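You operate a simulated robot arm through the tools that you are given. There is no shell and no other tool.

You run a simulated two-armed robot. Do the job below in one go: nothing can be reset, and whatever is moved stays where it is left.

Task
Press the blue jar's lid shut and swap it for the green jar.
Fine: shut by the lever; the blue jar ends on the coaster, the green jar in a ring under the funnel. Set down upright: what you pick out.

Only the result counts: the job must be done as asked and must still hold three seconds after the hand-in. Knocking over, shifting, dropping, spilling or breaking anything else fails it. Lids that push on must go on centred and level and be pressed home; caps that screw on are set level and turned clockwise until they are tight.

Robot
Two 7-joint arms with three-finger grippers on one trunk that stands fixed in place. Base frame: the origin is at the foot of the trunk, x ahead of it, y to its left, z up. Units: mm, rad, N and s.
The left shoulder is at [28, 154, 1042], the right one opposite. With the tool pointing down near the work surface each hand reaches from about 100 to 600 mm from the base axis, measured 20 degrees to its own side. Payload 2.69 kg a hand.
Tool frame (each hand has its own): the origin (TCP) lies between the finger pads and is the grasp point; the fingertips stand 29 mm ahead of it; z points along the fingers, y is the line along which they close. The gripper opens to 120 mm; its body begins 78 mm behind the TCP.
Orientation is told as [roll, pitch, yaw] about the base's x, y, z axes, in that order, counted from this pose: with the fingers straight down and closing along the base's y, the tool's x points along the base's -x, its y along +y and its z along -z.

Tools
- The arms move only by the tool jog_arm. It takes "left_increments", "right_increments" or both (then of equal length, played together; a hand with none holds still); each is a list of rows, each a list of 7 numbers: the shift along the tool's x, y, z in mm, then the turn, a rotation vector about the tool's x, y, z in rad, then the closure, from 0 (fully open) to 1 (shut). In form: [[tx, ty, tz, wx, wy, wz, gripper], ...]. A call has 1 to 20 rows; each row shifts and turns the commanded pose from where the row before left it, along the tool's axes as they then stand. Rows are played at 5 a second. More than 50 mm and 0.15 rad between two rows, or a gripper value outside its range, and nothing of the call is played. A pose out of reach is approached as far as the arm can. The call stops where the force on the tool passes 70 N (or 10 N more than at its start, if that is more) or the arm is blocked; 0.2 s more then pass. Each finger travels about 136.2 mm/s and halts on what it meets, pressing with about 25 N; the grip force reading is that of the motor and also rises with nothing between the fingers. The clock runs only during rows and for 0.2 s after the last one: add rows that do not move to give the fingers time. The reply holds the time, the measured pose of the TCP, the force on the tool along the base axes, the opening and the grip force, in the units named above and with some noise, with the torque about the TCP (base axes, N m) and any sound that the robot's microphone picked up.
- Cameras (640 x 400 px; columns grow to the right, rows downward): "scene" is now at [126.6, -34.2, 1234.3]; the picture's right is [-0.38, -0.93, 0.00], its down [-0.15, 0.06, -0.99] and it looks along [0.91, -0.37, -0.16] (base axes); focal length 214 px, centre (320, 200). "left" rides on the left gripper at [63, 0, -104] in its tool frame; the picture's right is [0.00, 1.00, 0.00], its down [-0.83, 0.00, -0.56] and it looks along [-0.56, 0.00, 0.83] (tool axes); focal length 275 px, centre (320, 200). "right" rides on the right gripper at [63, 0, -104] in its tool frame; the picture's right is [0.00, 1.00, 0.00], its down [-0.83, 0.00, -0.56] and it looks along [-0.56, 0.00, 0.83] (tool axes); focal length 275 px, centre (320, 200).
- camera(camera): a new picture of that camera. No time passes.
- raise_lower(by): moves the trunk up (or, below 0, down) by that many mm; the arms and the scene camera ride with it, the base frame stays. It gives what a move gives, with no picture.
- turn_head(pan, tilt): turns the head with the scene camera to pan (to the left, within 1.396 rad either way) and tilt (down, from -0.506 to 1.204), counted from straight ahead of the robot (the tilt from the chest, where the trunk bows). It gives what a move gives.
- locate(camera, pixels): for up to 12 pixels [column, row] of the newest picture of that camera ("zoom" is the newest enlarged one), the place [x, y, z] in the base frame of the surface seen there, good to about 2 mm. No time passes.
- inspect(camera, box): a new picture of the part [left, top, right, bottom] of that camera's present view, enlarged. No time passes.
- hand_in(): hands the job in; it is judged then, once.

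Open the grippers and draw the arms clear of the work before you hand the job in, unless the task says otherwise.

The tools are called after ">>>" as name(argument=value, ...) on one line, values as JSON. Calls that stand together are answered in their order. jog_arm: Moves the arms, as the interface text tells. Its arguments: {"type":"object","properties":{"left_increments":{"type":"array","items":{"type":"array","items":{"type":"number"}}},"right_increments":{"type":"array","items":{"type":"array","items":{"type":"number"}}}},"required":[]} The other tools are called the same way: raise_lower (by) moves the trunk up or down; turn_head (pan, tilt) turns the head that bears the scene camera; camera (camera) takes a picture; locate (camera, pixels) gives the place of the surface under pixels of a picture; inspect (camera, box) takes an enlarged picture of a part of a camera's view; hand_in () hands the job in.

At the start:

```text
clock: 0.0
left_position: [280.8, -7.2, 1216.5]
left_tool_rot: [-0.001, -0.003, 0.001]
left_force: [-0.2, 0.1, -1.0]
left_torque: [0.03, 0.02, 0.0]
left_opening: 120.1
left_gripper_force: 0.0
right_position: [332.5, -330.8, 1188.2]
right_tool_rot: [0.001, 0.0, 0.0]
right_force: [-0.8, 0.3, 0.3]
right_torque: [0.0, 0.0, 0.01]
right_opening: 120.2
right_gripper_force: 0.0
trunk travel left (down, up): [-405.0, 33.0]
head pan, tilt (commanded): [-0.389, 0.157]
```

scene: 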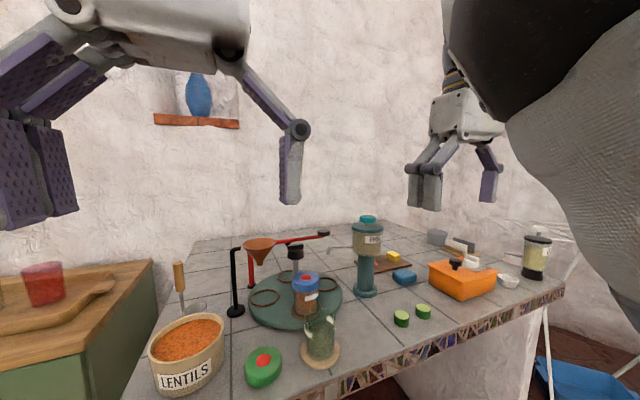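
right: 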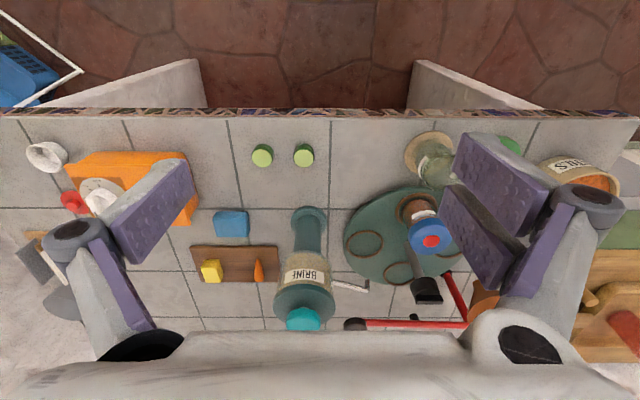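
left: 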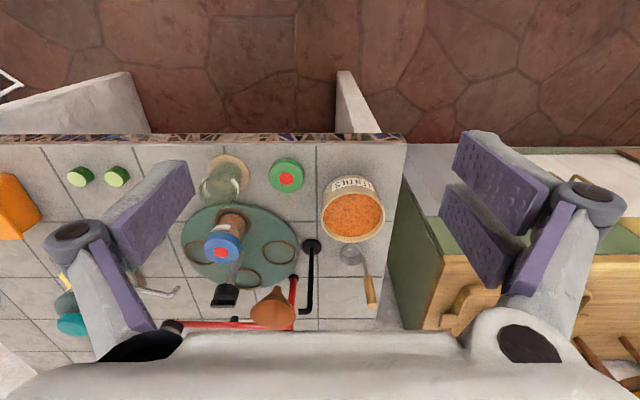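

I start by looking closer at the jars, turntable, funnel and levers around pixels (300,290) of the scene view.

>>> inspect(camera="scene", box=[200, 210, 400, 390])

>>> inspect(camera="left", box=[140, 130, 400, 340])

>>> inspect(camera="right", box=[320, 120, 540, 340])

```text
2.22 times, centred on (300, 300) of scene
```

zoom: 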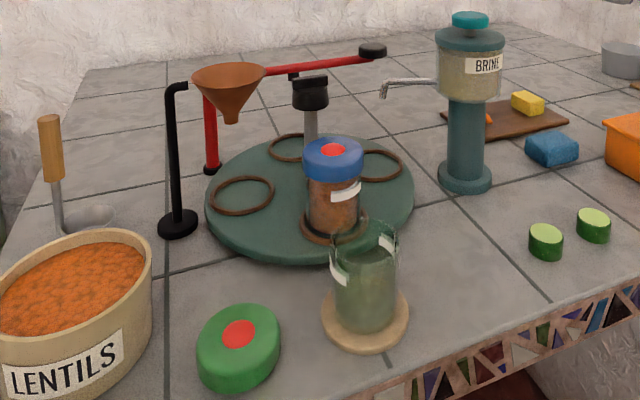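

```text
1.90 times, centred on (270, 235) of left
```

zoom: 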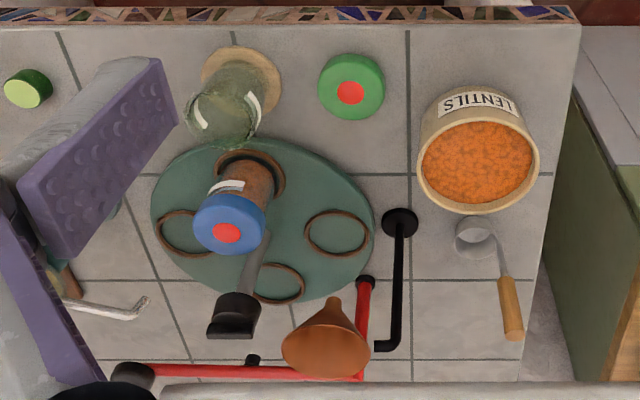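

```text
1.82 times, centred on (430, 230) of right
```

zoom: 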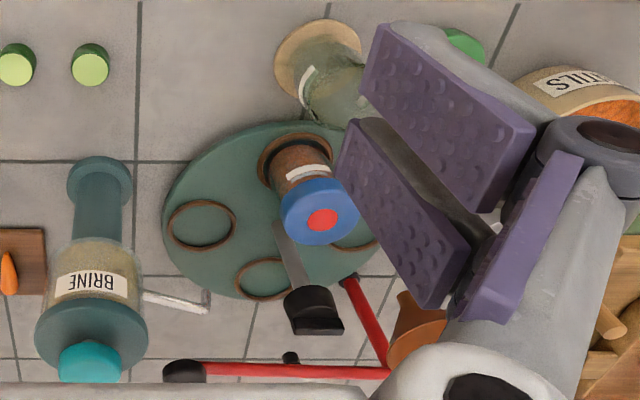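

The scene view shows the turntable with four rings, the red lever with a black knob and the funnel. I take pictures again and measure the main points in the zoomed scene.

>>> inspect(camera="scene", box=[220, 215, 350, 335])

```text
3.33 times, centred on (285, 275) of scene
```

zoom: 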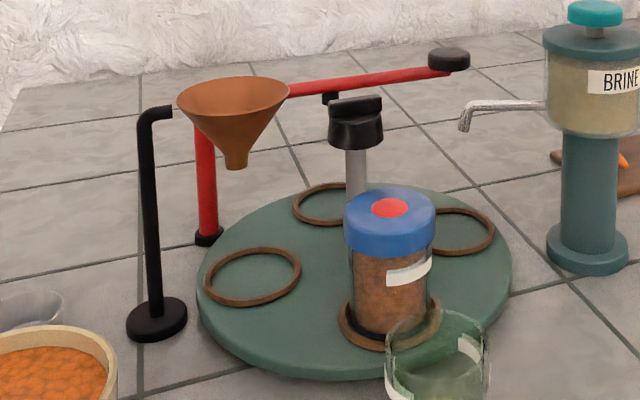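

Here is the zoomed view; I measure ring edges, knob, funnel tip, lever parts and jar.

>>> locate(camera="zoom", pixels=[[253, 248], [250, 304], [207, 275], [300, 268], [295, 203], [325, 185], [455, 252], [490, 235], [358, 342], [389, 208], [355, 100], [355, 140]])

>>> locate(camera="zoom", pixels=[[330, 98], [450, 55], [440, 70], [300, 88], [208, 235], [205, 150], [235, 165], [235, 80], [150, 110], [158, 310], [200, 300], [510, 260]])

```text
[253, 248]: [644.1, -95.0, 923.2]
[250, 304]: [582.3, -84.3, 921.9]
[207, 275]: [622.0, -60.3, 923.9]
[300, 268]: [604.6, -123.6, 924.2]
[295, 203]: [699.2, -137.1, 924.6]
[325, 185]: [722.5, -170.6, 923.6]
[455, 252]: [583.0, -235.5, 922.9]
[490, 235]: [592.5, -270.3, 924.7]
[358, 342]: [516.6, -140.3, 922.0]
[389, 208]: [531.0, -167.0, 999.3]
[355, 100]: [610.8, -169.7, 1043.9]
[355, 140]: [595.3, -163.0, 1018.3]
```

```text
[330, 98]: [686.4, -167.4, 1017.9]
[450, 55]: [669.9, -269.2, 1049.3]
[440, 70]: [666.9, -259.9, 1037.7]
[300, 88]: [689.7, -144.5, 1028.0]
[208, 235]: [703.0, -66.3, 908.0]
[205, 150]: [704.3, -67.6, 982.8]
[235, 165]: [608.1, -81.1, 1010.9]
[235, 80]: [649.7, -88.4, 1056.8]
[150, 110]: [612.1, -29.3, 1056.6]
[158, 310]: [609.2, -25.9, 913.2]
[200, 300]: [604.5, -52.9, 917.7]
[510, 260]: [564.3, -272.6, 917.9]
```

The knob on the grey stem is at the turntable's centre, the funnel sits over the left ring, and the lever's pad over the far ring. I check the brine spout, the coaster, the green jar and the knob up close.

>>> inspect(camera="scene", box=[280, 265, 370, 375])

>>> locate(camera="zoom", pixels=[[160, 30], [320, 300], [320, 345], [250, 300], [390, 320], [320, 220], [270, 190], [380, 190], [160, 60], [170, 130], [150, 175], [330, 180]])

>>> inspect(camera="scene", box=[270, 220, 350, 270])

>>> locate(camera="zoom", pixels=[[100, 100], [200, 100]])

```text
3.64 times, centred on (325, 320) of scene
```

zoom: 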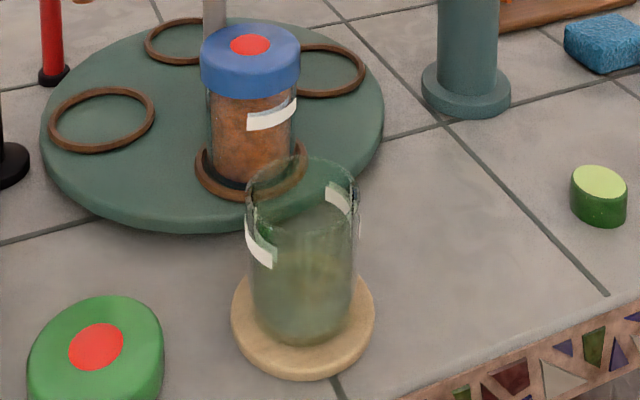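

```text
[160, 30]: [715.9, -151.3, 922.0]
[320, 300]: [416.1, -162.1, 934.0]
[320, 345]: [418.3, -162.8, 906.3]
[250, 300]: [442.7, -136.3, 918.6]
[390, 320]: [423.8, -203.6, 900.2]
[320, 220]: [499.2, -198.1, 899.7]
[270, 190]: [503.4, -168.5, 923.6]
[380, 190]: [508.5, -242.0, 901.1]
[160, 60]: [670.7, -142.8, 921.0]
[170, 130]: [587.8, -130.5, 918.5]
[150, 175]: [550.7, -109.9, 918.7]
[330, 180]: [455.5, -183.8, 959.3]
```

```text
8.00 times, centred on (310, 245) of scene
```

zoom: 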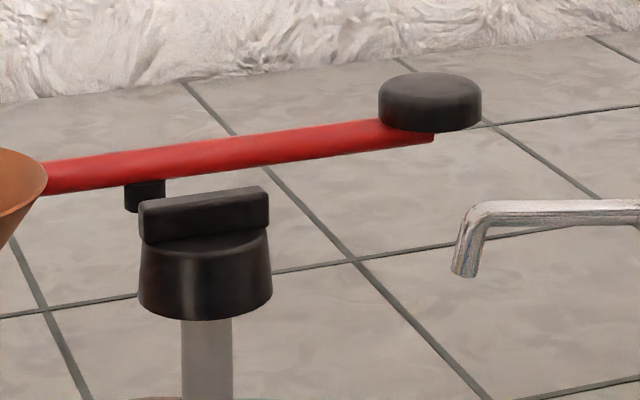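

```text
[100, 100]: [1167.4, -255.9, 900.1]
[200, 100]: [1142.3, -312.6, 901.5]
```

The knob has a bar across its top with the spout well to its right. I measure the knob, lever pad, lever knob and spout in this zoom.

>>> locate(camera="zoom", pixels=[[147, 208], [262, 194], [205, 196], [205, 220], [150, 270], [205, 300], [262, 270], [145, 200], [430, 80], [430, 115], [465, 265], [300, 148]])

>>> locate(camera="zoom", pixels=[[145, 185], [135, 208], [430, 138], [385, 100], [475, 100], [430, 76], [430, 95], [205, 350], [143, 240], [265, 225], [150, 203], [255, 190]])

```text
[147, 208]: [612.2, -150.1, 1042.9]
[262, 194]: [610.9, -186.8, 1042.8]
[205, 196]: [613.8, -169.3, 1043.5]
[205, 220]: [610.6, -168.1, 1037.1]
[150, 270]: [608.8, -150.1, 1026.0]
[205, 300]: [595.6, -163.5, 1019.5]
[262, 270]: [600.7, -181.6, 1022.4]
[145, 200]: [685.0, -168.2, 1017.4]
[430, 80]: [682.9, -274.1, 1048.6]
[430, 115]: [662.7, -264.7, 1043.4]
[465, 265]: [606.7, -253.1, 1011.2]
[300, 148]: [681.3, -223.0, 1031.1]
```

```text
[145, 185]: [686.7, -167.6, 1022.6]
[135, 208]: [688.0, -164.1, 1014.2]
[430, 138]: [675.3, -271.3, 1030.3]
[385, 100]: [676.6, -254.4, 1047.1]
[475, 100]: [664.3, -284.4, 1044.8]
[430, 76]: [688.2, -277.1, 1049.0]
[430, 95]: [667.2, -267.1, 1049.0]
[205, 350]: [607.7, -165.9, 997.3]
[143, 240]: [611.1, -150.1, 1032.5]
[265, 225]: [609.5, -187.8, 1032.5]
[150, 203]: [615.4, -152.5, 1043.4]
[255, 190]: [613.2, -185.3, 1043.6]
```

The spout tip is at about (607,-253,1011), over the right ring; the pad is at (687,-167,1014), over the far ring. I measure the dispenser body and other tall things before moving the arm.

>>> inspect(camera="scene", box=[310, 205, 440, 305])

>>> locate(camera="zoom", pixels=[[285, 55], [285, 85], [230, 130], [340, 130], [285, 160], [285, 290], [110, 205], [150, 200], [195, 202], [250, 400], [285, 440], [60, 115]])

>>> inspect(camera="scene", box=[225, 225, 305, 325])

>>> locate(camera="zoom", pixels=[[100, 105], [170, 70], [240, 90], [170, 100], [178, 210], [50, 115], [175, 115], [120, 300]])

```text
4.00 times, centred on (375, 255) of scene
```

zoom: 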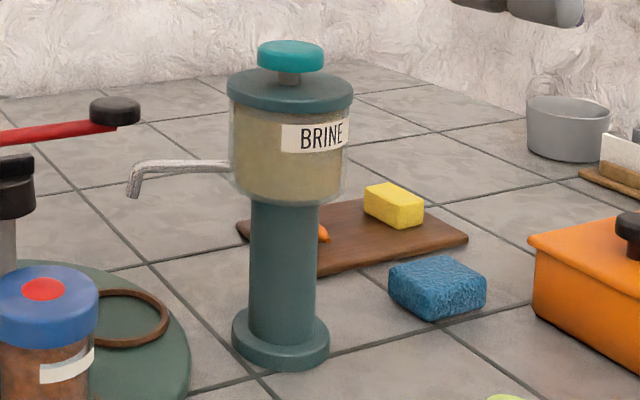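

```text
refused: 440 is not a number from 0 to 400
```

```text
4.00 times, centred on (265, 275) of scene
```

zoom: 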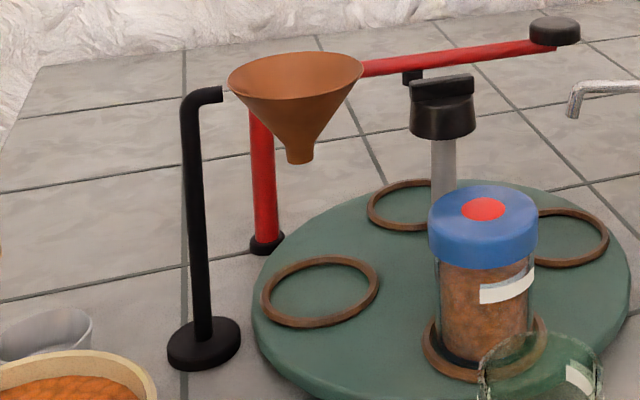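

```text
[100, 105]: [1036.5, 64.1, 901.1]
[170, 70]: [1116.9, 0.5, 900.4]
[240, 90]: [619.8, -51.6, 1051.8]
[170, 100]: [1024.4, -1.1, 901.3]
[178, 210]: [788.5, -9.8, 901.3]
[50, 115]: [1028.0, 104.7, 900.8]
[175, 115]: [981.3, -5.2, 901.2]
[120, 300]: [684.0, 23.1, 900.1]
```

I measure funnel rim, dispenser and lid in these zooms to know what clearances the hand has around the knob.

>>> locate(camera="zoom", pixels=[[362, 72], [300, 100], [232, 72], [300, 55], [345, 105], [300, 158], [484, 208], [440, 200], [530, 215], [432, 230], [535, 240], [480, 188]])

>>> inspect(camera="scene", box=[310, 205, 440, 305])

>>> locate(camera="zoom", pixels=[[285, 55], [290, 100], [235, 140], [340, 130], [285, 180], [285, 290], [135, 195], [150, 168], [200, 165], [280, 355], [240, 340], [325, 335]])

```text
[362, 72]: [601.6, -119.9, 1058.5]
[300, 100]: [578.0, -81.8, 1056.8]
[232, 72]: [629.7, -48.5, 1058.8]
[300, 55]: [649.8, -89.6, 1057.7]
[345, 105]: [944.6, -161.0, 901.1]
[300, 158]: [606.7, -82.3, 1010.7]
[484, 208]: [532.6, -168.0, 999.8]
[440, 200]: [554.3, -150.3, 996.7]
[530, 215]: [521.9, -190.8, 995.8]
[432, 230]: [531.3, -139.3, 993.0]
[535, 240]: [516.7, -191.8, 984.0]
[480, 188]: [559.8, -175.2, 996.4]
```

```text
4.00 times, centred on (375, 255) of scene
```

zoom: 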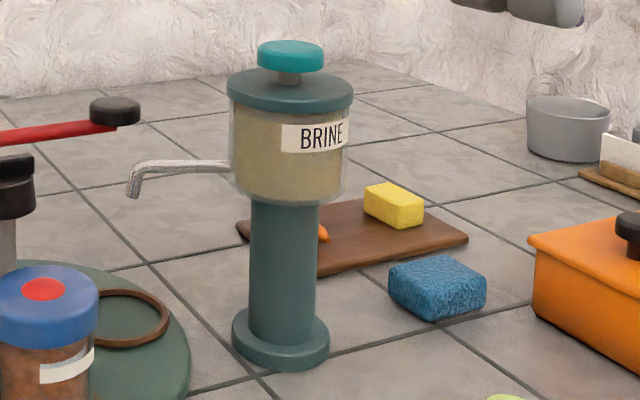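

```text
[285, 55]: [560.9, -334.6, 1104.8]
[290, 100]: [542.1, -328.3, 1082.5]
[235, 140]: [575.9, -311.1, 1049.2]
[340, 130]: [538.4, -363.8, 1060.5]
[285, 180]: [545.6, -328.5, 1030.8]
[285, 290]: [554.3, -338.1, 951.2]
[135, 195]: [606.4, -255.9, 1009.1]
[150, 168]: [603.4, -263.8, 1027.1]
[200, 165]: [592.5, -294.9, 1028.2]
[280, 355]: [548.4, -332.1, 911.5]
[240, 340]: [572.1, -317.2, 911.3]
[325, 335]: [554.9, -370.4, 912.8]
```

The dispenser (top z≈1105, edge y≈-311) and funnel rim (edge y≈-122, z≈1057) leave room around the knob at (615,-168). I raise the trunk for better reach at the knob's height.

>>> raise_lower(by=33)

```text
clock: 0.8
left_position: [281.6, -7.6, 1248.7]
left_tool_rot: [-0.001, -0.001, 0.001]
left_force: [1.1, 0.3, 0.3]
left_torque: [-0.03, 0.06, -0.01]
left_opening: 120.0
left_gripper_force: 0.1
right_position: [332.5, -331.5, 1219.8]
right_tool_rot: [0.001, 0.002, 0.001]
right_force: [0.3, 0.1, -0.1]
right_torque: [-0.02, 0.07, -0.02]
right_opening: 119.9
right_gripper_force: 0.0
trunk travel left (down, up): [-438.0, 0.0]
head pan, tilt (commanded): [-0.389, 0.157]
```

Both arms rose by 33 mm. I move the right hand in free air over the near side of the turntable for a close camera view.

>>> jog_arm(right_increments=[[-25.6, 32.6, 4, 0, 0, 0, 0], [-25.6, 32.6, 4, 0, 0, 0, 0], [-25.6, 32.6, 4, 0, 0, 0, 0], [-25.6, 32.6, 4, 0, 0, 0, 0], [-25.6, 32.6, 4, 0, 0, 0, 0], [0, 0, 0, 0, 0, 0, 0]])

>>> camera(camera="right")

>>> camera(camera="scene")

```text
clock: 2.2
left_position: [280.4, -8.1, 1249.4]
left_tool_rot: [-0.001, -0.002, 0.001]
left_force: [0.2, 0.0, 0.8]
left_torque: [0.0, -0.02, 0.0]
left_opening: 120.0
left_gripper_force: 0.2
right_position: [440.2, -184.6, 1200.0]
right_tool_rot: [0.001, -0.002, -0.003]
right_force: [0.3, -0.2, -0.5]
right_torque: [0.0, 0.01, 0.03]
right_opening: 119.8
right_gripper_force: 0.0
right hand out of reach, approached as far as the arm can: row 5
trunk travel left (down, up): [-438.0, 0.0]
head pan, tilt (commanded): [-0.389, 0.157]
```

```text
taken
```

right: 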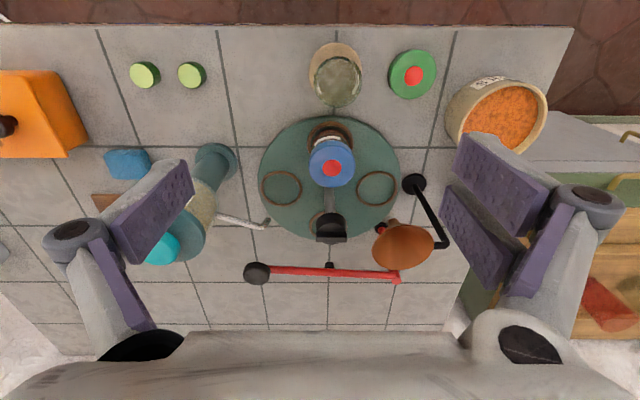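

```text
taken
```

scene: 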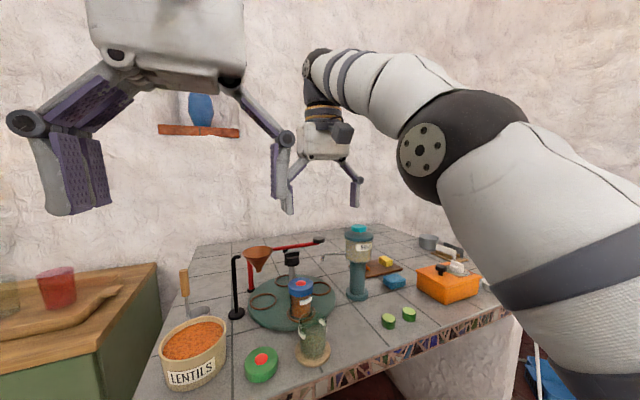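

The arm stops at x≈440 at z=1200 with the tool upright, so I will need to tilt the tool forward to reach the knob. I look closely at the fingers' shape and at the knob from the right hand's camera.

>>> inspect(camera="scene", box=[0, 0, 320, 220])

>>> inspect(camera="right", box=[230, 100, 470, 300])

>>> locate(camera="zoom", pixels=[[228, 343], [308, 343], [268, 335], [268, 372], [268, 295], [268, 178], [215, 160], [318, 165], [268, 205], [225, 160], [310, 130], [268, 245]])

```text
1.82 times, centred on (160, 110) of scene
```

zoom: 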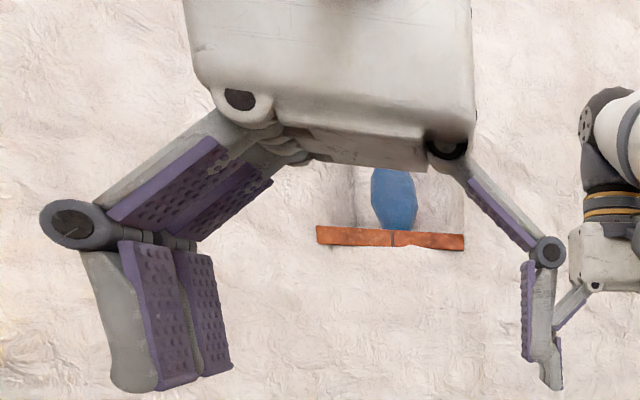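

```text
2.00 times, centred on (350, 200) of right
```

zoom: 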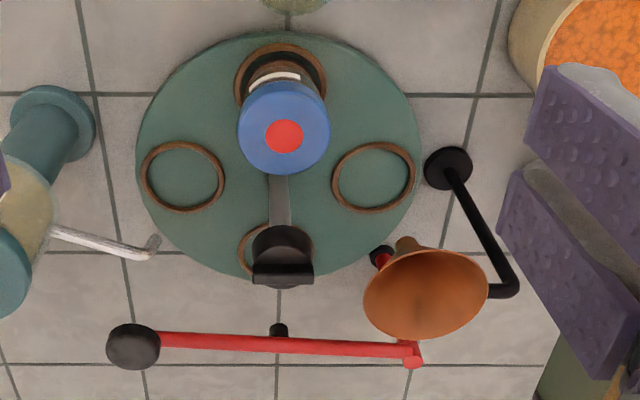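

```text
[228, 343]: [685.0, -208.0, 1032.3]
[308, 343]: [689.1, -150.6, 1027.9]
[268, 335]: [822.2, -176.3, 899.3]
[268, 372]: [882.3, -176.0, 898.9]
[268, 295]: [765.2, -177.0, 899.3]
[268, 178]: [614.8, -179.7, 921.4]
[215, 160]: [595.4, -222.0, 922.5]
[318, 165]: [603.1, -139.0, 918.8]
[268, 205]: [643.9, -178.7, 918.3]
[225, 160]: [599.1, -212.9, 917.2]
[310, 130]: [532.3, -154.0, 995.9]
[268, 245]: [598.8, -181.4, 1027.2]
```

The two-finger side is on the tool's +y and the single finger on -y. I measure the knob's bar and the lid from this camera.

>>> inspect(camera="right", box=[300, 140, 380, 260])

>>> locate(camera="zoom", pixels=[[220, 340], [285, 340], [350, 340], [220, 370], [285, 370], [350, 370], [285, 310], [285, 280], [220, 310], [345, 310], [265, 110], [265, 60]])

```text
3.33 times, centred on (340, 200) of right
```

zoom: 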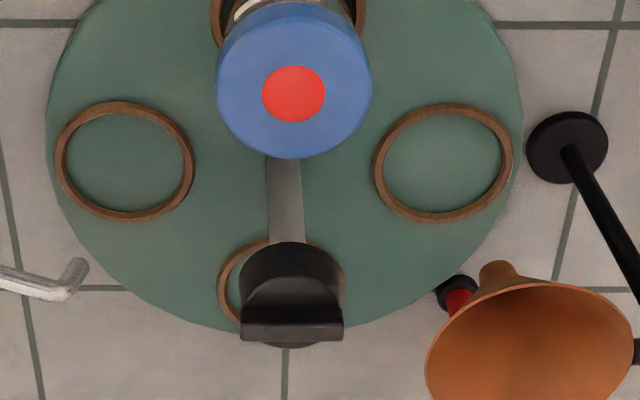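

```text
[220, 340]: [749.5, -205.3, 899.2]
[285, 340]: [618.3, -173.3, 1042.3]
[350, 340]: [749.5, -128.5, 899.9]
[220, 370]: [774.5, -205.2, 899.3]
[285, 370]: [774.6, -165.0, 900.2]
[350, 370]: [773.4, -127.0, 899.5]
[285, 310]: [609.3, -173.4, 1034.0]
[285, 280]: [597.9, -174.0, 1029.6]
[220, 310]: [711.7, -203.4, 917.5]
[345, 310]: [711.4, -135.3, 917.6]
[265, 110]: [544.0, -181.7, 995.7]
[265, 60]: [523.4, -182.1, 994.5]
```

Knob centre is about (616,-170), bar along y. I tilt the right hand forward by about 0.5 rad in free air and close it partly, to see the reach and the fingers' outer shape.

>>> jog_arm(right_increments=[[20, 0, 0, 0, 0, 0, 0.3], [0, 0, 0, 0, -0.15, 0, 0.6], [0, 0, 0, 0, -0.15, 0, 0.67], [0, 0, 0, 0, -0.15, 0, 0.67], [0, 0, 0, 0, -0.07, 0, 0.67], [0, 0, 0, 0, 0, 0, 0.67]])

>>> camera(camera="scene")

>>> camera(camera="right")

```text
clock: 3.6
left_position: [281.6, -8.3, 1250.4]
left_tool_rot: [-0.001, -0.003, 0.0]
left_force: [0.3, -0.3, 0.0]
left_torque: [-0.01, -0.01, 0.02]
left_opening: 119.8
left_gripper_force: 0.1
right_position: [422.1, -185.4, 1200.6]
right_tool_rot: [0.001, -0.421, 0.0]
right_force: [0.5, 0.1, 0.0]
right_torque: [0.0, -0.01, -0.01]
right_opening: 39.8
right_gripper_force: 0.1
right hand out of reach, approached as far as the arm can: row 3
trunk travel left (down, up): [-438.0, 0.0]
head pan, tilt (commanded): [-0.389, 0.157]
```

```text
taken
```

scene: 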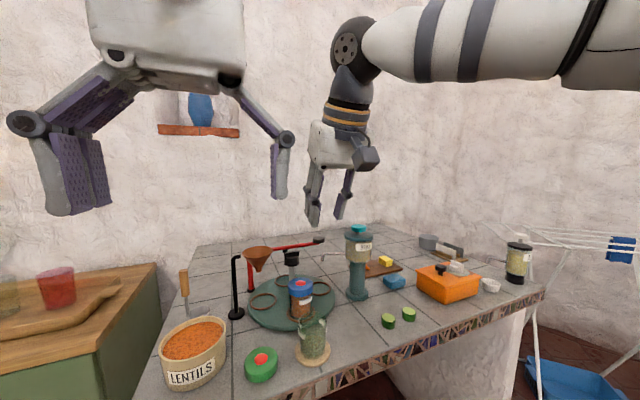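

```text
taken
```

right: 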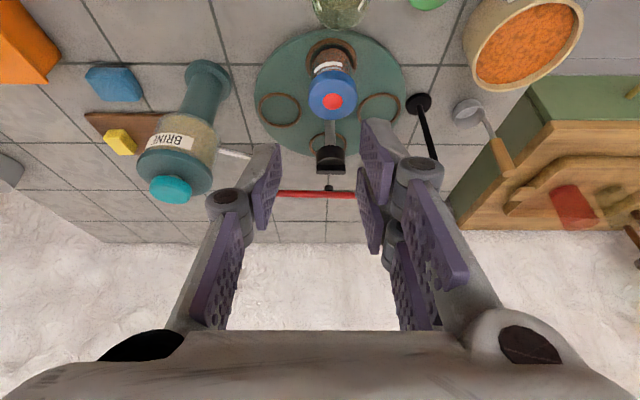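

The fingers at 40 mm opening are visible; I measure points on their outer sides to know how far the knuckles stick out.

>>> locate(camera="right", pixels=[[210, 200], [226, 196], [238, 190], [268, 150], [415, 165], [440, 172], [365, 125], [385, 150], [405, 160], [200, 270], [470, 280], [350, 220]])

>>> inspect(camera="scene", box=[290, 80, 400, 240])

>>> locate(camera="zoom", pixels=[[255, 350], [265, 330], [245, 340], [345, 300], [350, 250], [285, 240], [270, 190], [340, 180], [300, 280], [330, 330]])

```text
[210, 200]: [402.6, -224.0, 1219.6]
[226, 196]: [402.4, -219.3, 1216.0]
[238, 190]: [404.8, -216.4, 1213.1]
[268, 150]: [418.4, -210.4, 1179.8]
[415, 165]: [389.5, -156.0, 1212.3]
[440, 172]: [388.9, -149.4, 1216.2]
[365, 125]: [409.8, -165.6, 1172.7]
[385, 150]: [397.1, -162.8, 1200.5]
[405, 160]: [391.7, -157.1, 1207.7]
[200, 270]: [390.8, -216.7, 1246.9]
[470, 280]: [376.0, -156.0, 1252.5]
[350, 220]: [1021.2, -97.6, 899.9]
```

```text
2.50 times, centred on (345, 160) of scene
```

zoom: 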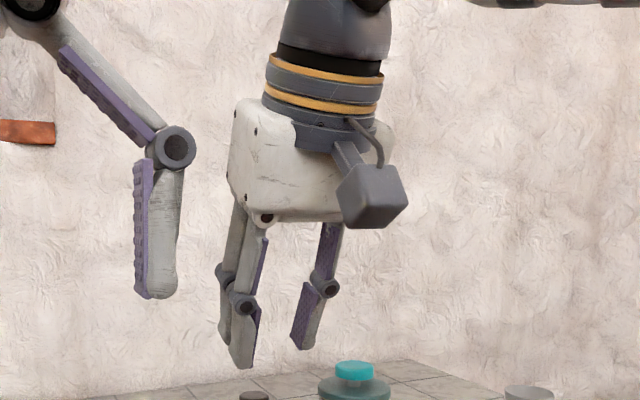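

```text
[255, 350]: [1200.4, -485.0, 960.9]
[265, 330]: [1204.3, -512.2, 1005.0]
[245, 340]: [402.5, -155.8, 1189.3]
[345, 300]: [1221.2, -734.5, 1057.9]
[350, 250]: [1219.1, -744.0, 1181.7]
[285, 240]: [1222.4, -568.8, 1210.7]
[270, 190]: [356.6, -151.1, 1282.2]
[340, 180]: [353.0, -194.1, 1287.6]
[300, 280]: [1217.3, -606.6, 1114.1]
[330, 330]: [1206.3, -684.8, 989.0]
```

At 40 mm opening the fingers reach about ±39 mm from the tool axis, which clears the funnel rim (46 mm from the knob). I move the tilted right hand to just above the knob to check reach.

>>> jog_arm(right_increments=[[-23.3, 3.2, 30.1, 0, 0, 0, 0.67], [-23.3, 3.2, 30.1, 0, 0, 0, 0.67], [-23.3, 3.2, 30.1, 0, 0, 0, 0.67], [-23.3, 3.2, 30.1, 0, 0, 0, 0.67], [-23.3, 3.2, 30.1, 0, 0, 0, 0.67], [0, 0, 0, 0, 0, 0, 0.67]])

>>> camera(camera="scene")

>>> camera(camera="right")

```text
clock: 5.0
left_position: [279.8, -7.6, 1250.7]
left_tool_rot: [0.001, -0.003, 0.002]
left_force: [-0.5, 0.6, -0.8]
left_torque: [-0.03, -0.01, -0.01]
left_opening: 119.9
left_gripper_force: 0.0
right_position: [588.9, -168.3, 1112.3]
right_tool_rot: [0.0, -0.422, 0.002]
right_force: [-0.3, 0.2, 0.3]
right_torque: [0.0, 0.02, 0.0]
right_opening: 39.8
right_gripper_force: 0.1
trunk travel left (down, up): [-438.0, 0.0]
head pan, tilt (commanded): [-0.389, 0.157]
```

```text
taken
```

scene: 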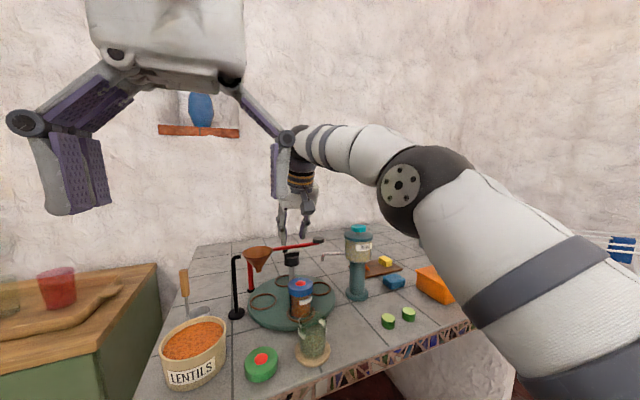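

```text
taken
```

right: 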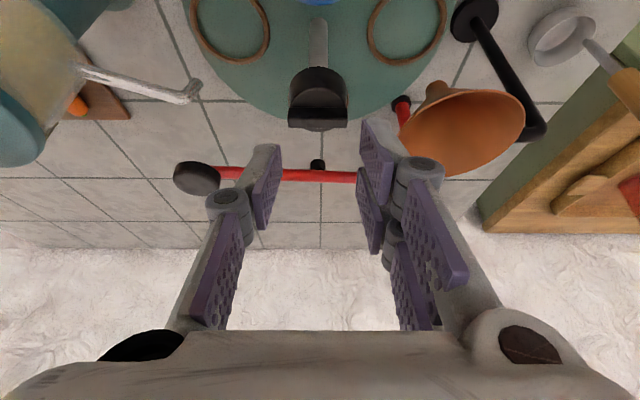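

The right hand reached (589,-168,1112) at tilt 0.42 without trouble. I go right above the knob and test how upright the tool can be there.

>>> jog_arm(right_increments=[[-15.7, -1, 31.1, 0, 0, 0, 0.67], [0, 0, 0, 0, 0.1, 0, 0.67], [0, 0, 0, 0, 0.1, 0, 0.67], [0, 0, 0, 0, 0.1, 0, 0.67], [0, 0, 0, 0, 0, 0, 0.67]])

>>> camera(camera="right")

```text
clock: 6.2
left_position: [280.1, -6.6, 1250.2]
left_tool_rot: [-0.002, 0.0, 0.0]
left_force: [0.0, -0.3, -0.2]
left_torque: [-0.05, -0.03, -0.01]
left_opening: 119.9
left_gripper_force: 0.1
right_position: [548.6, -178.6, 1064.2]
right_tool_rot: [-0.001, -0.117, 0.002]
right_force: [0.6, 0.5, -0.1]
right_torque: [0.0, -0.02, 0.01]
right_opening: 39.6
right_gripper_force: 0.0
right hand out of reach, approached as far as the arm can: row 1, 2, 3, 4
trunk travel left (down, up): [-438.0, 0.0]
head pan, tilt (commanded): [-0.389, 0.157]
```

```text
taken
```

right: 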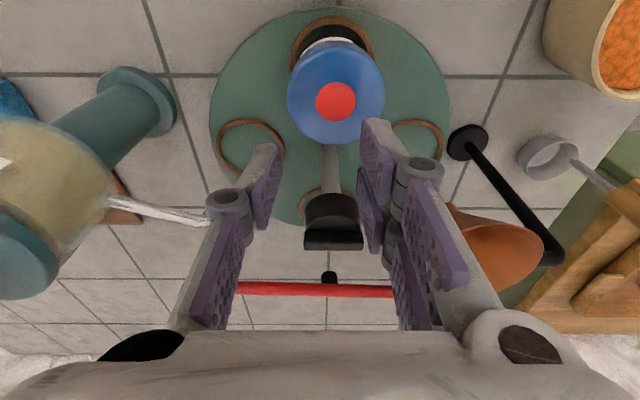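

The tool limit is clear now (about 536 mm shoulder to wrist), so the knob needs a tilt of 0.4 rad or more. I tilt back to about 0.5 rad and see where the commanded pose is.

>>> jog_arm(right_increments=[[0, 0, 0, 0, -0.13, 0, 0.55], [0, 0, 0, 0, -0.13, 0, 0.55], [0, 0, 0, 0, -0.12, 0, 0.55], [0, 0, 0, 0, 0, 0, 0.55]])

>>> camera(camera="right")

```text
clock: 7.2
left_position: [280.9, -8.0, 1249.9]
left_tool_rot: [-0.001, 0.0, -0.001]
left_force: [0.9, 0.1, -0.2]
left_torque: [-0.01, 0.03, 0.0]
left_opening: 119.8
left_gripper_force: 0.0
right_position: [549.8, -179.4, 1064.2]
right_tool_rot: [0.0, -0.501, 0.001]
right_force: [0.7, -0.1, 1.0]
right_torque: [0.01, -0.03, 0.04]
right_opening: 54.5
right_gripper_force: 0.0
trunk travel left (down, up): [-438.0, 0.0]
head pan, tilt (commanded): [-0.389, 0.157]
```

```text
taken
```

right: 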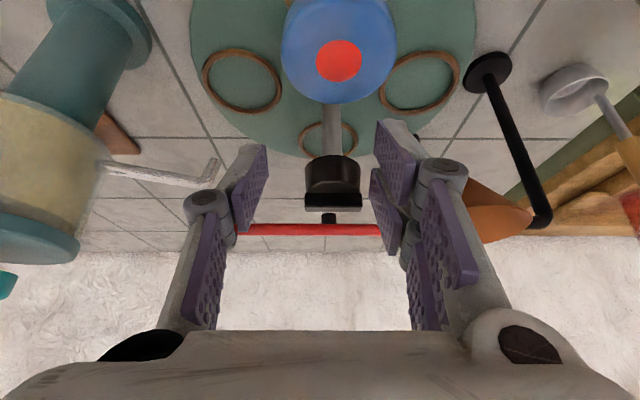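

The commanded pose is the clipped one, now at tilt 0.50. From this nearer view I measure the knob at pixel (332,185) again, plus the funnel and stem.

>>> inspect(camera="right", box=[250, 90, 410, 240])

>>> locate(camera="zoom", pixels=[[225, 300], [325, 300], [430, 300], [225, 345], [330, 345], [435, 345], [330, 260], [330, 180], [310, 80], [365, 180], [290, 180], [330, 325]])

```text
2.67 times, centred on (330, 165) of right
```

zoom: 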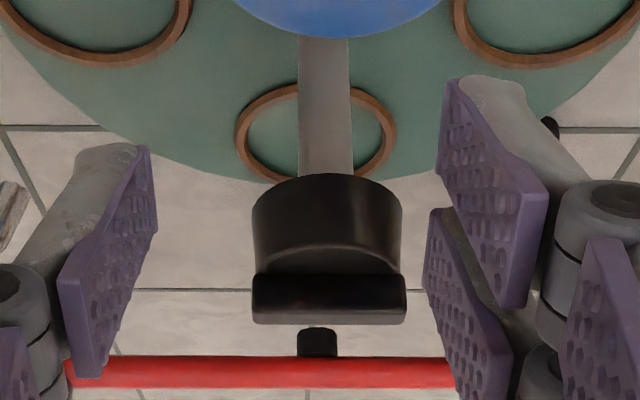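

```text
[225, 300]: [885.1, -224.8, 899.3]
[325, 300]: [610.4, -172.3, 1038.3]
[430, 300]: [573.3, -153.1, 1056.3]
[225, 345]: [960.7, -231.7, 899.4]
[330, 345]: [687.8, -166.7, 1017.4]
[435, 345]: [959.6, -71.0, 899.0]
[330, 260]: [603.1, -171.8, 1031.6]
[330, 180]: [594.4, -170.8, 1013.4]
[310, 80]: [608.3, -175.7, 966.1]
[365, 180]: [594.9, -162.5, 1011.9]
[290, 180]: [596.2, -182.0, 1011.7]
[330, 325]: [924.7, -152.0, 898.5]
```

The knob's cone spans roughly z 1011–1033 with radius ~21, centre about (615,-170). I move to a point 50 mm back along the tool axis from the clamp pose.

>>> jog_arm(right_increments=[[-21, 4.7, -0.7, 0, 0, 0, 0.55], [-21, 4.7, -0.7, 0, 0, 0, 0.55], [0, 0, 0, 0, 0, 0, 0.55]])

>>> camera(camera="right")

>>> inspect(camera="scene", box=[220, 180, 370, 300])

```text
clock: 8.0
left_position: [280.6, -7.1, 1249.4]
left_tool_rot: [-0.002, -0.003, 0.0]
left_force: [-0.3, 0.0, -0.1]
left_torque: [0.01, 0.0, -0.02]
left_opening: 120.1
left_gripper_force: 0.0
right_position: [586.2, -169.5, 1085.0]
right_tool_rot: [0.0, -0.502, 0.0]
right_force: [0.1, -0.1, 0.5]
right_torque: [-0.01, 0.0, -0.02]
right_opening: 53.9
right_gripper_force: 0.0
trunk travel left (down, up): [-438.0, 0.0]
head pan, tilt (commanded): [-0.389, 0.157]
```

```text
taken
```

right: 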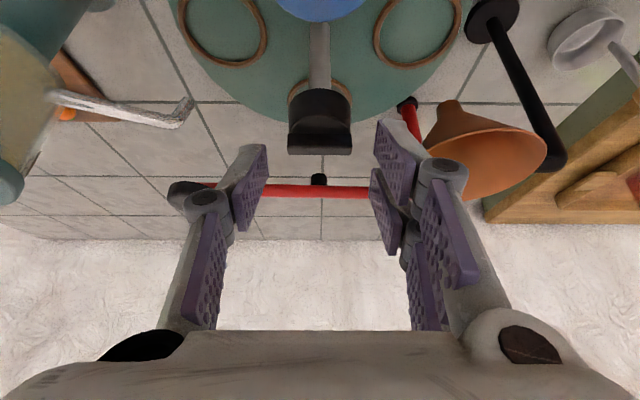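

```text
3.33 times, centred on (295, 240) of scene
```

zoom: 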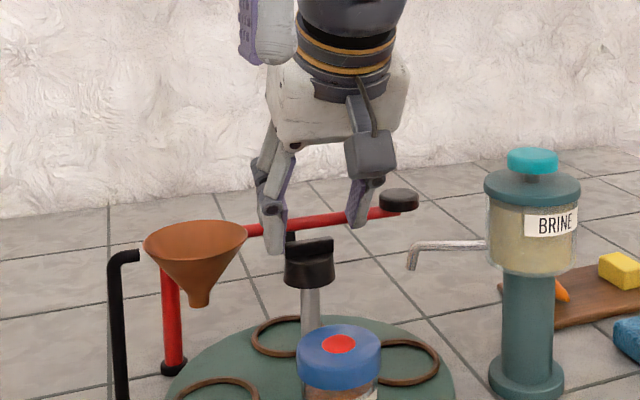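

The knob is centred between the fingers (column 320). I go down 25 mm along the tool axis and check the clearance to the funnel.

>>> jog_arm(right_increments=[[0, 0, 12.5, 0, 0, 0, 0.55], [0, 0, 12.5, 0, 0, 0, 0.55], [0, 0, 0, 0, 0, 0, 0.55]])

>>> camera(camera="right")

>>> inspect(camera="scene", box=[240, 200, 340, 290])

```text
clock: 8.8
left_position: [281.4, -7.5, 1249.0]
left_tool_rot: [-0.002, 0.0, -0.001]
left_force: [0.1, -0.3, 0.4]
left_torque: [-0.02, -0.01, 0.01]
left_opening: 120.1
left_gripper_force: 0.1
right_position: [596.9, -169.7, 1064.0]
right_tool_rot: [0.001, -0.502, -0.001]
right_force: [0.7, 0.6, -0.3]
right_torque: [-0.02, -0.03, 0.01]
right_opening: 54.0
right_gripper_force: 0.1
trunk travel left (down, up): [-438.0, 0.0]
head pan, tilt (commanded): [-0.389, 0.157]
```

```text
taken
```

right: 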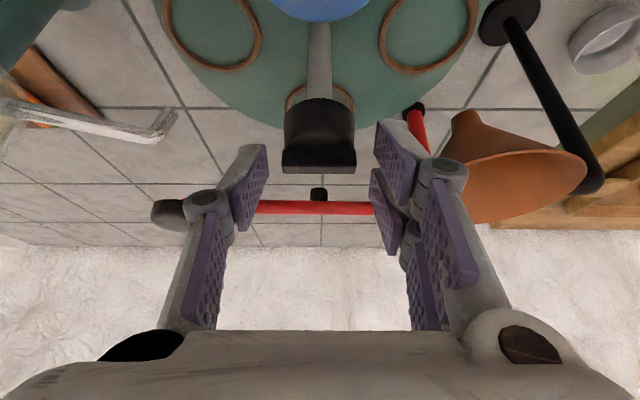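

```text
4.44 times, centred on (290, 245) of scene
```

zoom: 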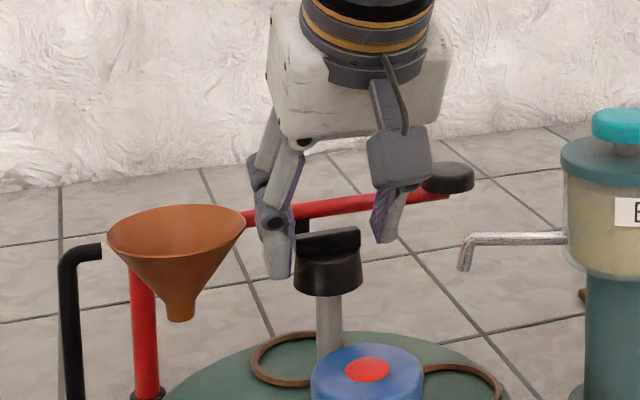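

I check where the finger pair sits relative to the knob before the last 25 mm.

>>> locate(camera="zoom", pixels=[[280, 270], [272, 240], [265, 215], [258, 180], [385, 235], [330, 240], [240, 225], [330, 285]])

```text
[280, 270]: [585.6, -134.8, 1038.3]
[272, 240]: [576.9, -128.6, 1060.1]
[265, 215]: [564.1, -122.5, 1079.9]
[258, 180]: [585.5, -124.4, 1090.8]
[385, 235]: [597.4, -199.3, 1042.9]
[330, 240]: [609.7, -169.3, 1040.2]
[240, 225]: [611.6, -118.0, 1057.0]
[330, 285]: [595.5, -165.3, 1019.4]
```

The finger pair stays about 6 mm outside the funnel rim on the way down. I narrow slightly and descend the last 25 mm slowly.

>>> jog_arm(right_increments=[[0, 0, 0, 0, 0, 0, 0.575], [0, 0, 8, 0, 0, 0, 0.575], [0, 0, 8, 0, 0, 0, 0.575], [0, 0, 8, 0, 0, 0, 0.575], [0, 0, 0, 0, 0, 0, 0.575]])

>>> camera(camera="right")

>>> inspect(camera="scene", box=[240, 200, 340, 290])

```text
clock: 10.0
left_position: [280.5, -8.4, 1248.7]
left_tool_rot: [-0.003, -0.001, 0.0]
left_force: [0.1, 0.6, -0.7]
left_torque: [0.0, 0.0, 0.0]
left_opening: 120.0
left_gripper_force: 0.1
right_position: [610.3, -169.6, 1042.3]
right_tool_rot: [0.0, -0.502, 0.0]
right_force: [0.1, -0.2, -0.5]
right_torque: [0.01, 0.0, -0.02]
right_opening: 51.1
right_gripper_force: 0.0
trunk travel left (down, up): [-438.0, 0.0]
head pan, tilt (commanded): [-0.389, 0.157]
```

```text
taken
```

right: 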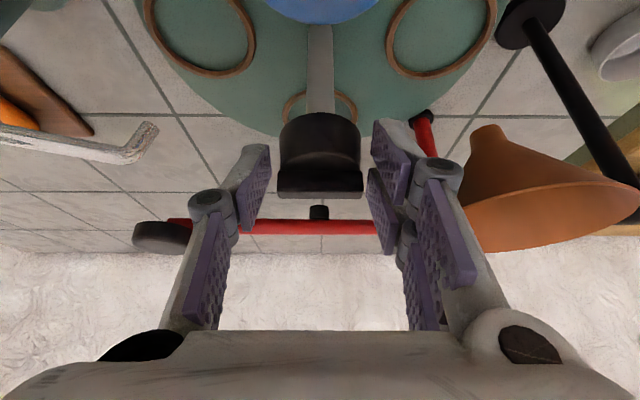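

```text
4.44 times, centred on (290, 245) of scene
```

zoom: 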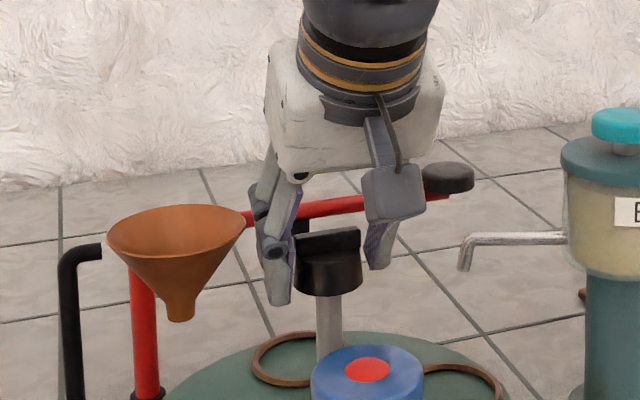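

Both finger sides now straddle the knob with no contact force. I close on it.

>>> jog_arm(right_increments=[[0, 0, 0, 0, 0, 0, 0.65], [0, 0, 0, 0, 0, 0, 0.8], [0, 0, 0, 0, 0, 0, 0.9], [0, 0, 0, 0, 0, 0, 0.9]])

>>> inspect(camera="scene", box=[240, 200, 340, 290])

>>> camera(camera="right")

```text
clock: 11.0
left_position: [281.6, -7.2, 1250.1]
left_tool_rot: [-0.002, -0.003, 0.001]
left_force: [-0.6, -0.2, 0.6]
left_torque: [0.02, -0.01, -0.02]
left_opening: 120.0
left_gripper_force: 0.1
right_position: [608.8, -170.2, 1040.9]
right_tool_rot: [-0.001, -0.497, 0.001]
right_force: [0.3, 0.5, -0.7]
right_torque: [-0.01, -0.11, -0.01]
right_opening: 40.6
right_gripper_force: 45.1
trunk travel left (down, up): [-438.0, 0.0]
head pan, tilt (commanded): [-0.389, 0.157]
```

```text
4.44 times, centred on (290, 245) of scene
```

zoom: 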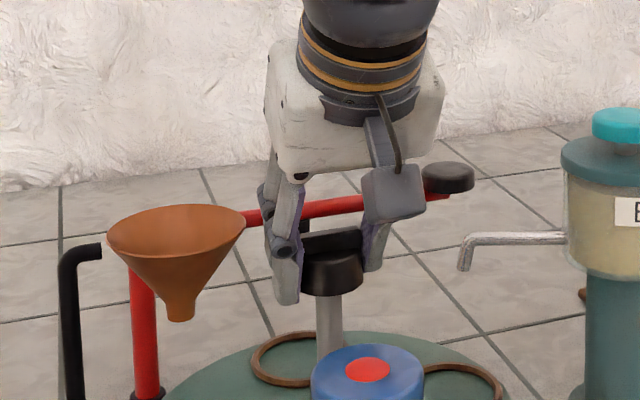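

```text
taken
```

right: 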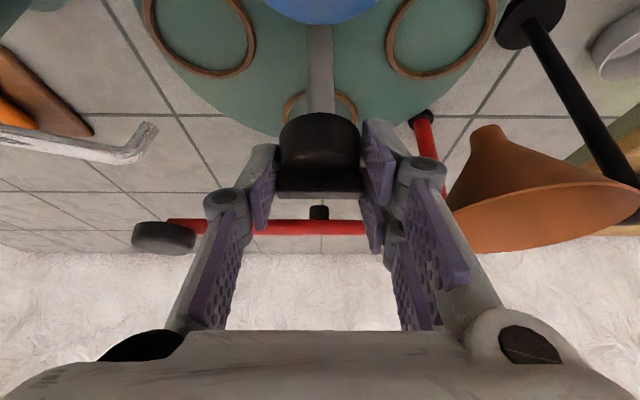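

The knob is clamped at 40.6 mm opening with almost no side force. I swing the hand about the knob's vertical axis by 0.24 rad counterclockwise as a test.

>>> jog_arm(right_increments=[[0, -0.4, 0, -0.038, 0, -0.07, 0.9], [0, -0.4, 0, -0.038, 0, -0.07, 0.9], [0, -0.4, 0, -0.038, 0, -0.07, 0.9], [0, 0, 0, 0, 0, 0, 0.9]])

>>> camera(camera="scene")

>>> inspect(camera="scene", box=[220, 210, 360, 350])

```text
clock: 12.0
left_position: [281.7, -7.3, 1249.3]
left_tool_rot: [-0.002, -0.004, 0.0]
left_force: [-0.2, -0.1, 1.1]
left_torque: [0.0, 0.02, 0.01]
left_opening: 119.9
left_gripper_force: 0.1
right_position: [609.3, -171.1, 1041.2]
right_tool_rot: [0.002, -0.5, 0.242]
right_force: [0.6, 1.9, 0.0]
right_torque: [0.23, 0.18, 0.01]
right_opening: 41.1
right_gripper_force: 45.1
trunk travel left (down, up): [-438.0, 0.0]
head pan, tilt (commanded): [-0.389, 0.157]
```

```text
taken
```

scene: 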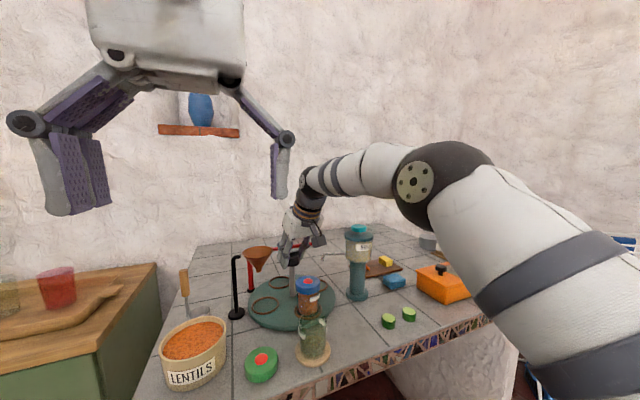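

```text
2.86 times, centred on (290, 280) of scene
```

zoom: 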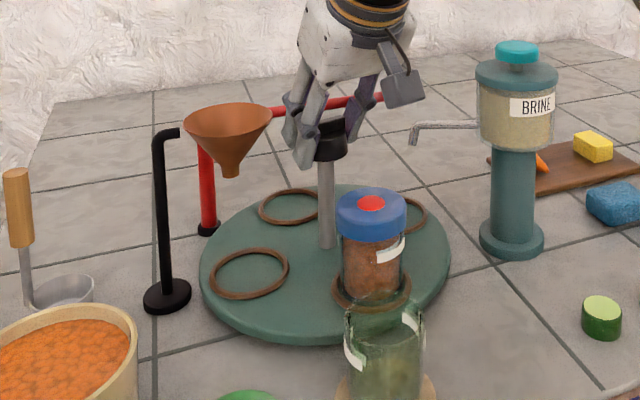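

The turntable turned with the hand and the jar moved to the right; the torque is tiny. I continue the swing to about 0.58 rad.

>>> jog_arm(right_increments=[[0, -0.48, 0, -0.0407, 0, -0.0746, 0.9], [0, -0.48, 0, -0.0407, 0, -0.0746, 0.9], [0, -0.48, 0, -0.0407, 0, -0.0746, 0.9], [0, -0.48, 0, -0.0407, 0, -0.0746, 0.9], [0, 0, 0, 0, 0, 0, 0.9]])

>>> inspect(camera="scene", box=[220, 210, 360, 350])

>>> camera(camera="right")

```text
clock: 13.2
left_position: [281.9, -7.9, 1248.8]
left_tool_rot: [-0.002, -0.002, 0.0]
left_force: [-0.2, 0.9, 0.1]
left_torque: [0.01, -0.01, 0.01]
left_opening: 119.9
left_gripper_force: 0.0
right_position: [609.8, -173.6, 1040.1]
right_tool_rot: [-0.002, -0.499, 0.582]
right_force: [3.2, 0.8, -1.0]
right_torque: [0.05, -0.34, 0.01]
right_opening: 40.9
right_gripper_force: 44.9
trunk travel left (down, up): [-438.0, 0.0]
head pan, tilt (commanded): [-0.389, 0.157]
```

```text
2.86 times, centred on (290, 280) of scene
```

zoom: 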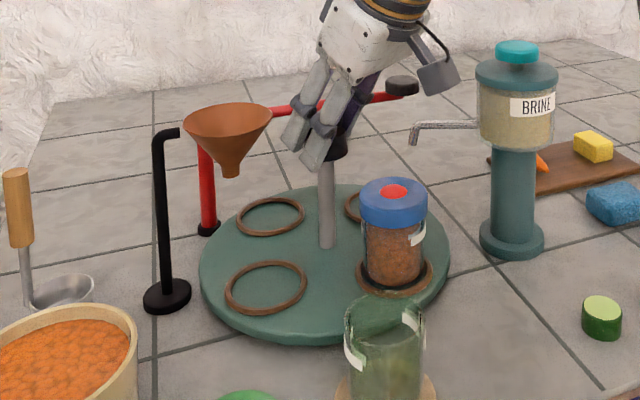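

```text
taken
```

right: 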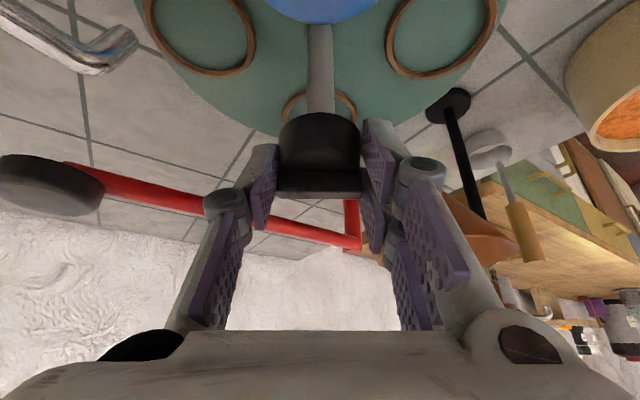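

The table turned 33° with the hand. I release, swing the open hand back to the start azimuth while tilting it more (to 0.7) for a longer stroke.

>>> jog_arm(right_increments=[[0, 0, 0, 0, 0, 0, 0.575], [0, 0, 0, 0, 0, 0, 0.575], [0.4, 0.68, 0, 0.0536, -0.033, 0.0903, 0.575], [0.4, 0.68, 0, 0.056, -0.033, 0.0888, 0.575], [0.4, 0.68, 0, 0.0587, -0.033, 0.087, 0.575], [0.4, 0.68, 0, 0.0614, -0.033, 0.0852, 0.575], [0.4, 0.68, 0, 0.0641, -0.033, 0.0832, 0.575], [0.4, 0.68, 0, 0.0667, -0.033, 0.0811, 0.575], [0, 0, 0, 0, 0, 0, 0.575]])

>>> camera(camera="right")

>>> inspect(camera="scene", box=[220, 210, 360, 350])

```text
clock: 15.2
left_position: [281.8, -8.6, 1249.3]
left_tool_rot: [-0.002, -0.002, -0.001]
left_force: [-1.0, -1.0, -0.5]
left_torque: [-0.02, 0.0, 0.02]
left_opening: 120.1
left_gripper_force: 0.0
right_position: [606.7, -170.4, 1040.1]
right_tool_rot: [-0.008, -0.701, -0.047]
right_force: [0.0, 0.2, -0.9]
right_torque: [-0.03, 0.04, -0.02]
right_opening: 51.0
right_gripper_force: 0.1
trunk travel left (down, up): [-438.0, 0.0]
head pan, tilt (commanded): [-0.389, 0.157]
```

```text
taken
```

right: 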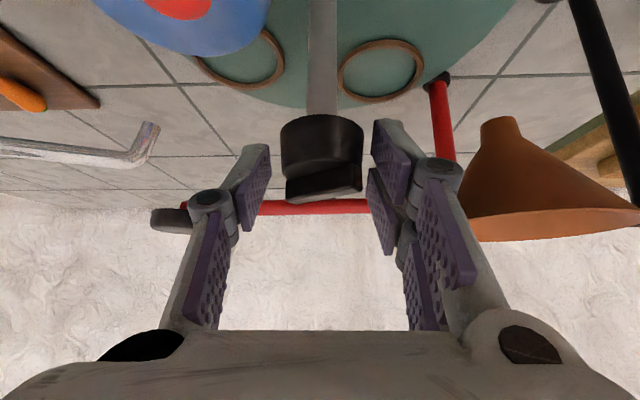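

```text
2.86 times, centred on (290, 280) of scene
```

zoom: 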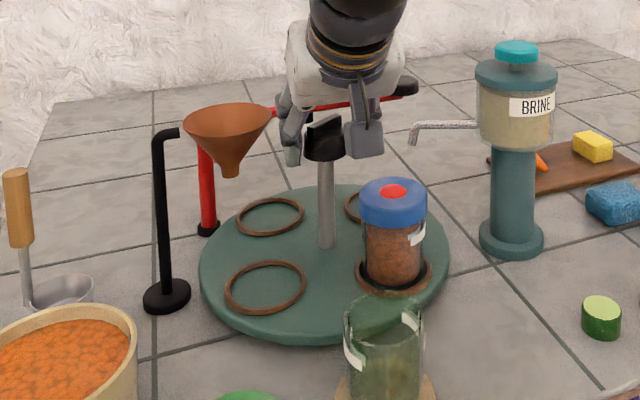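

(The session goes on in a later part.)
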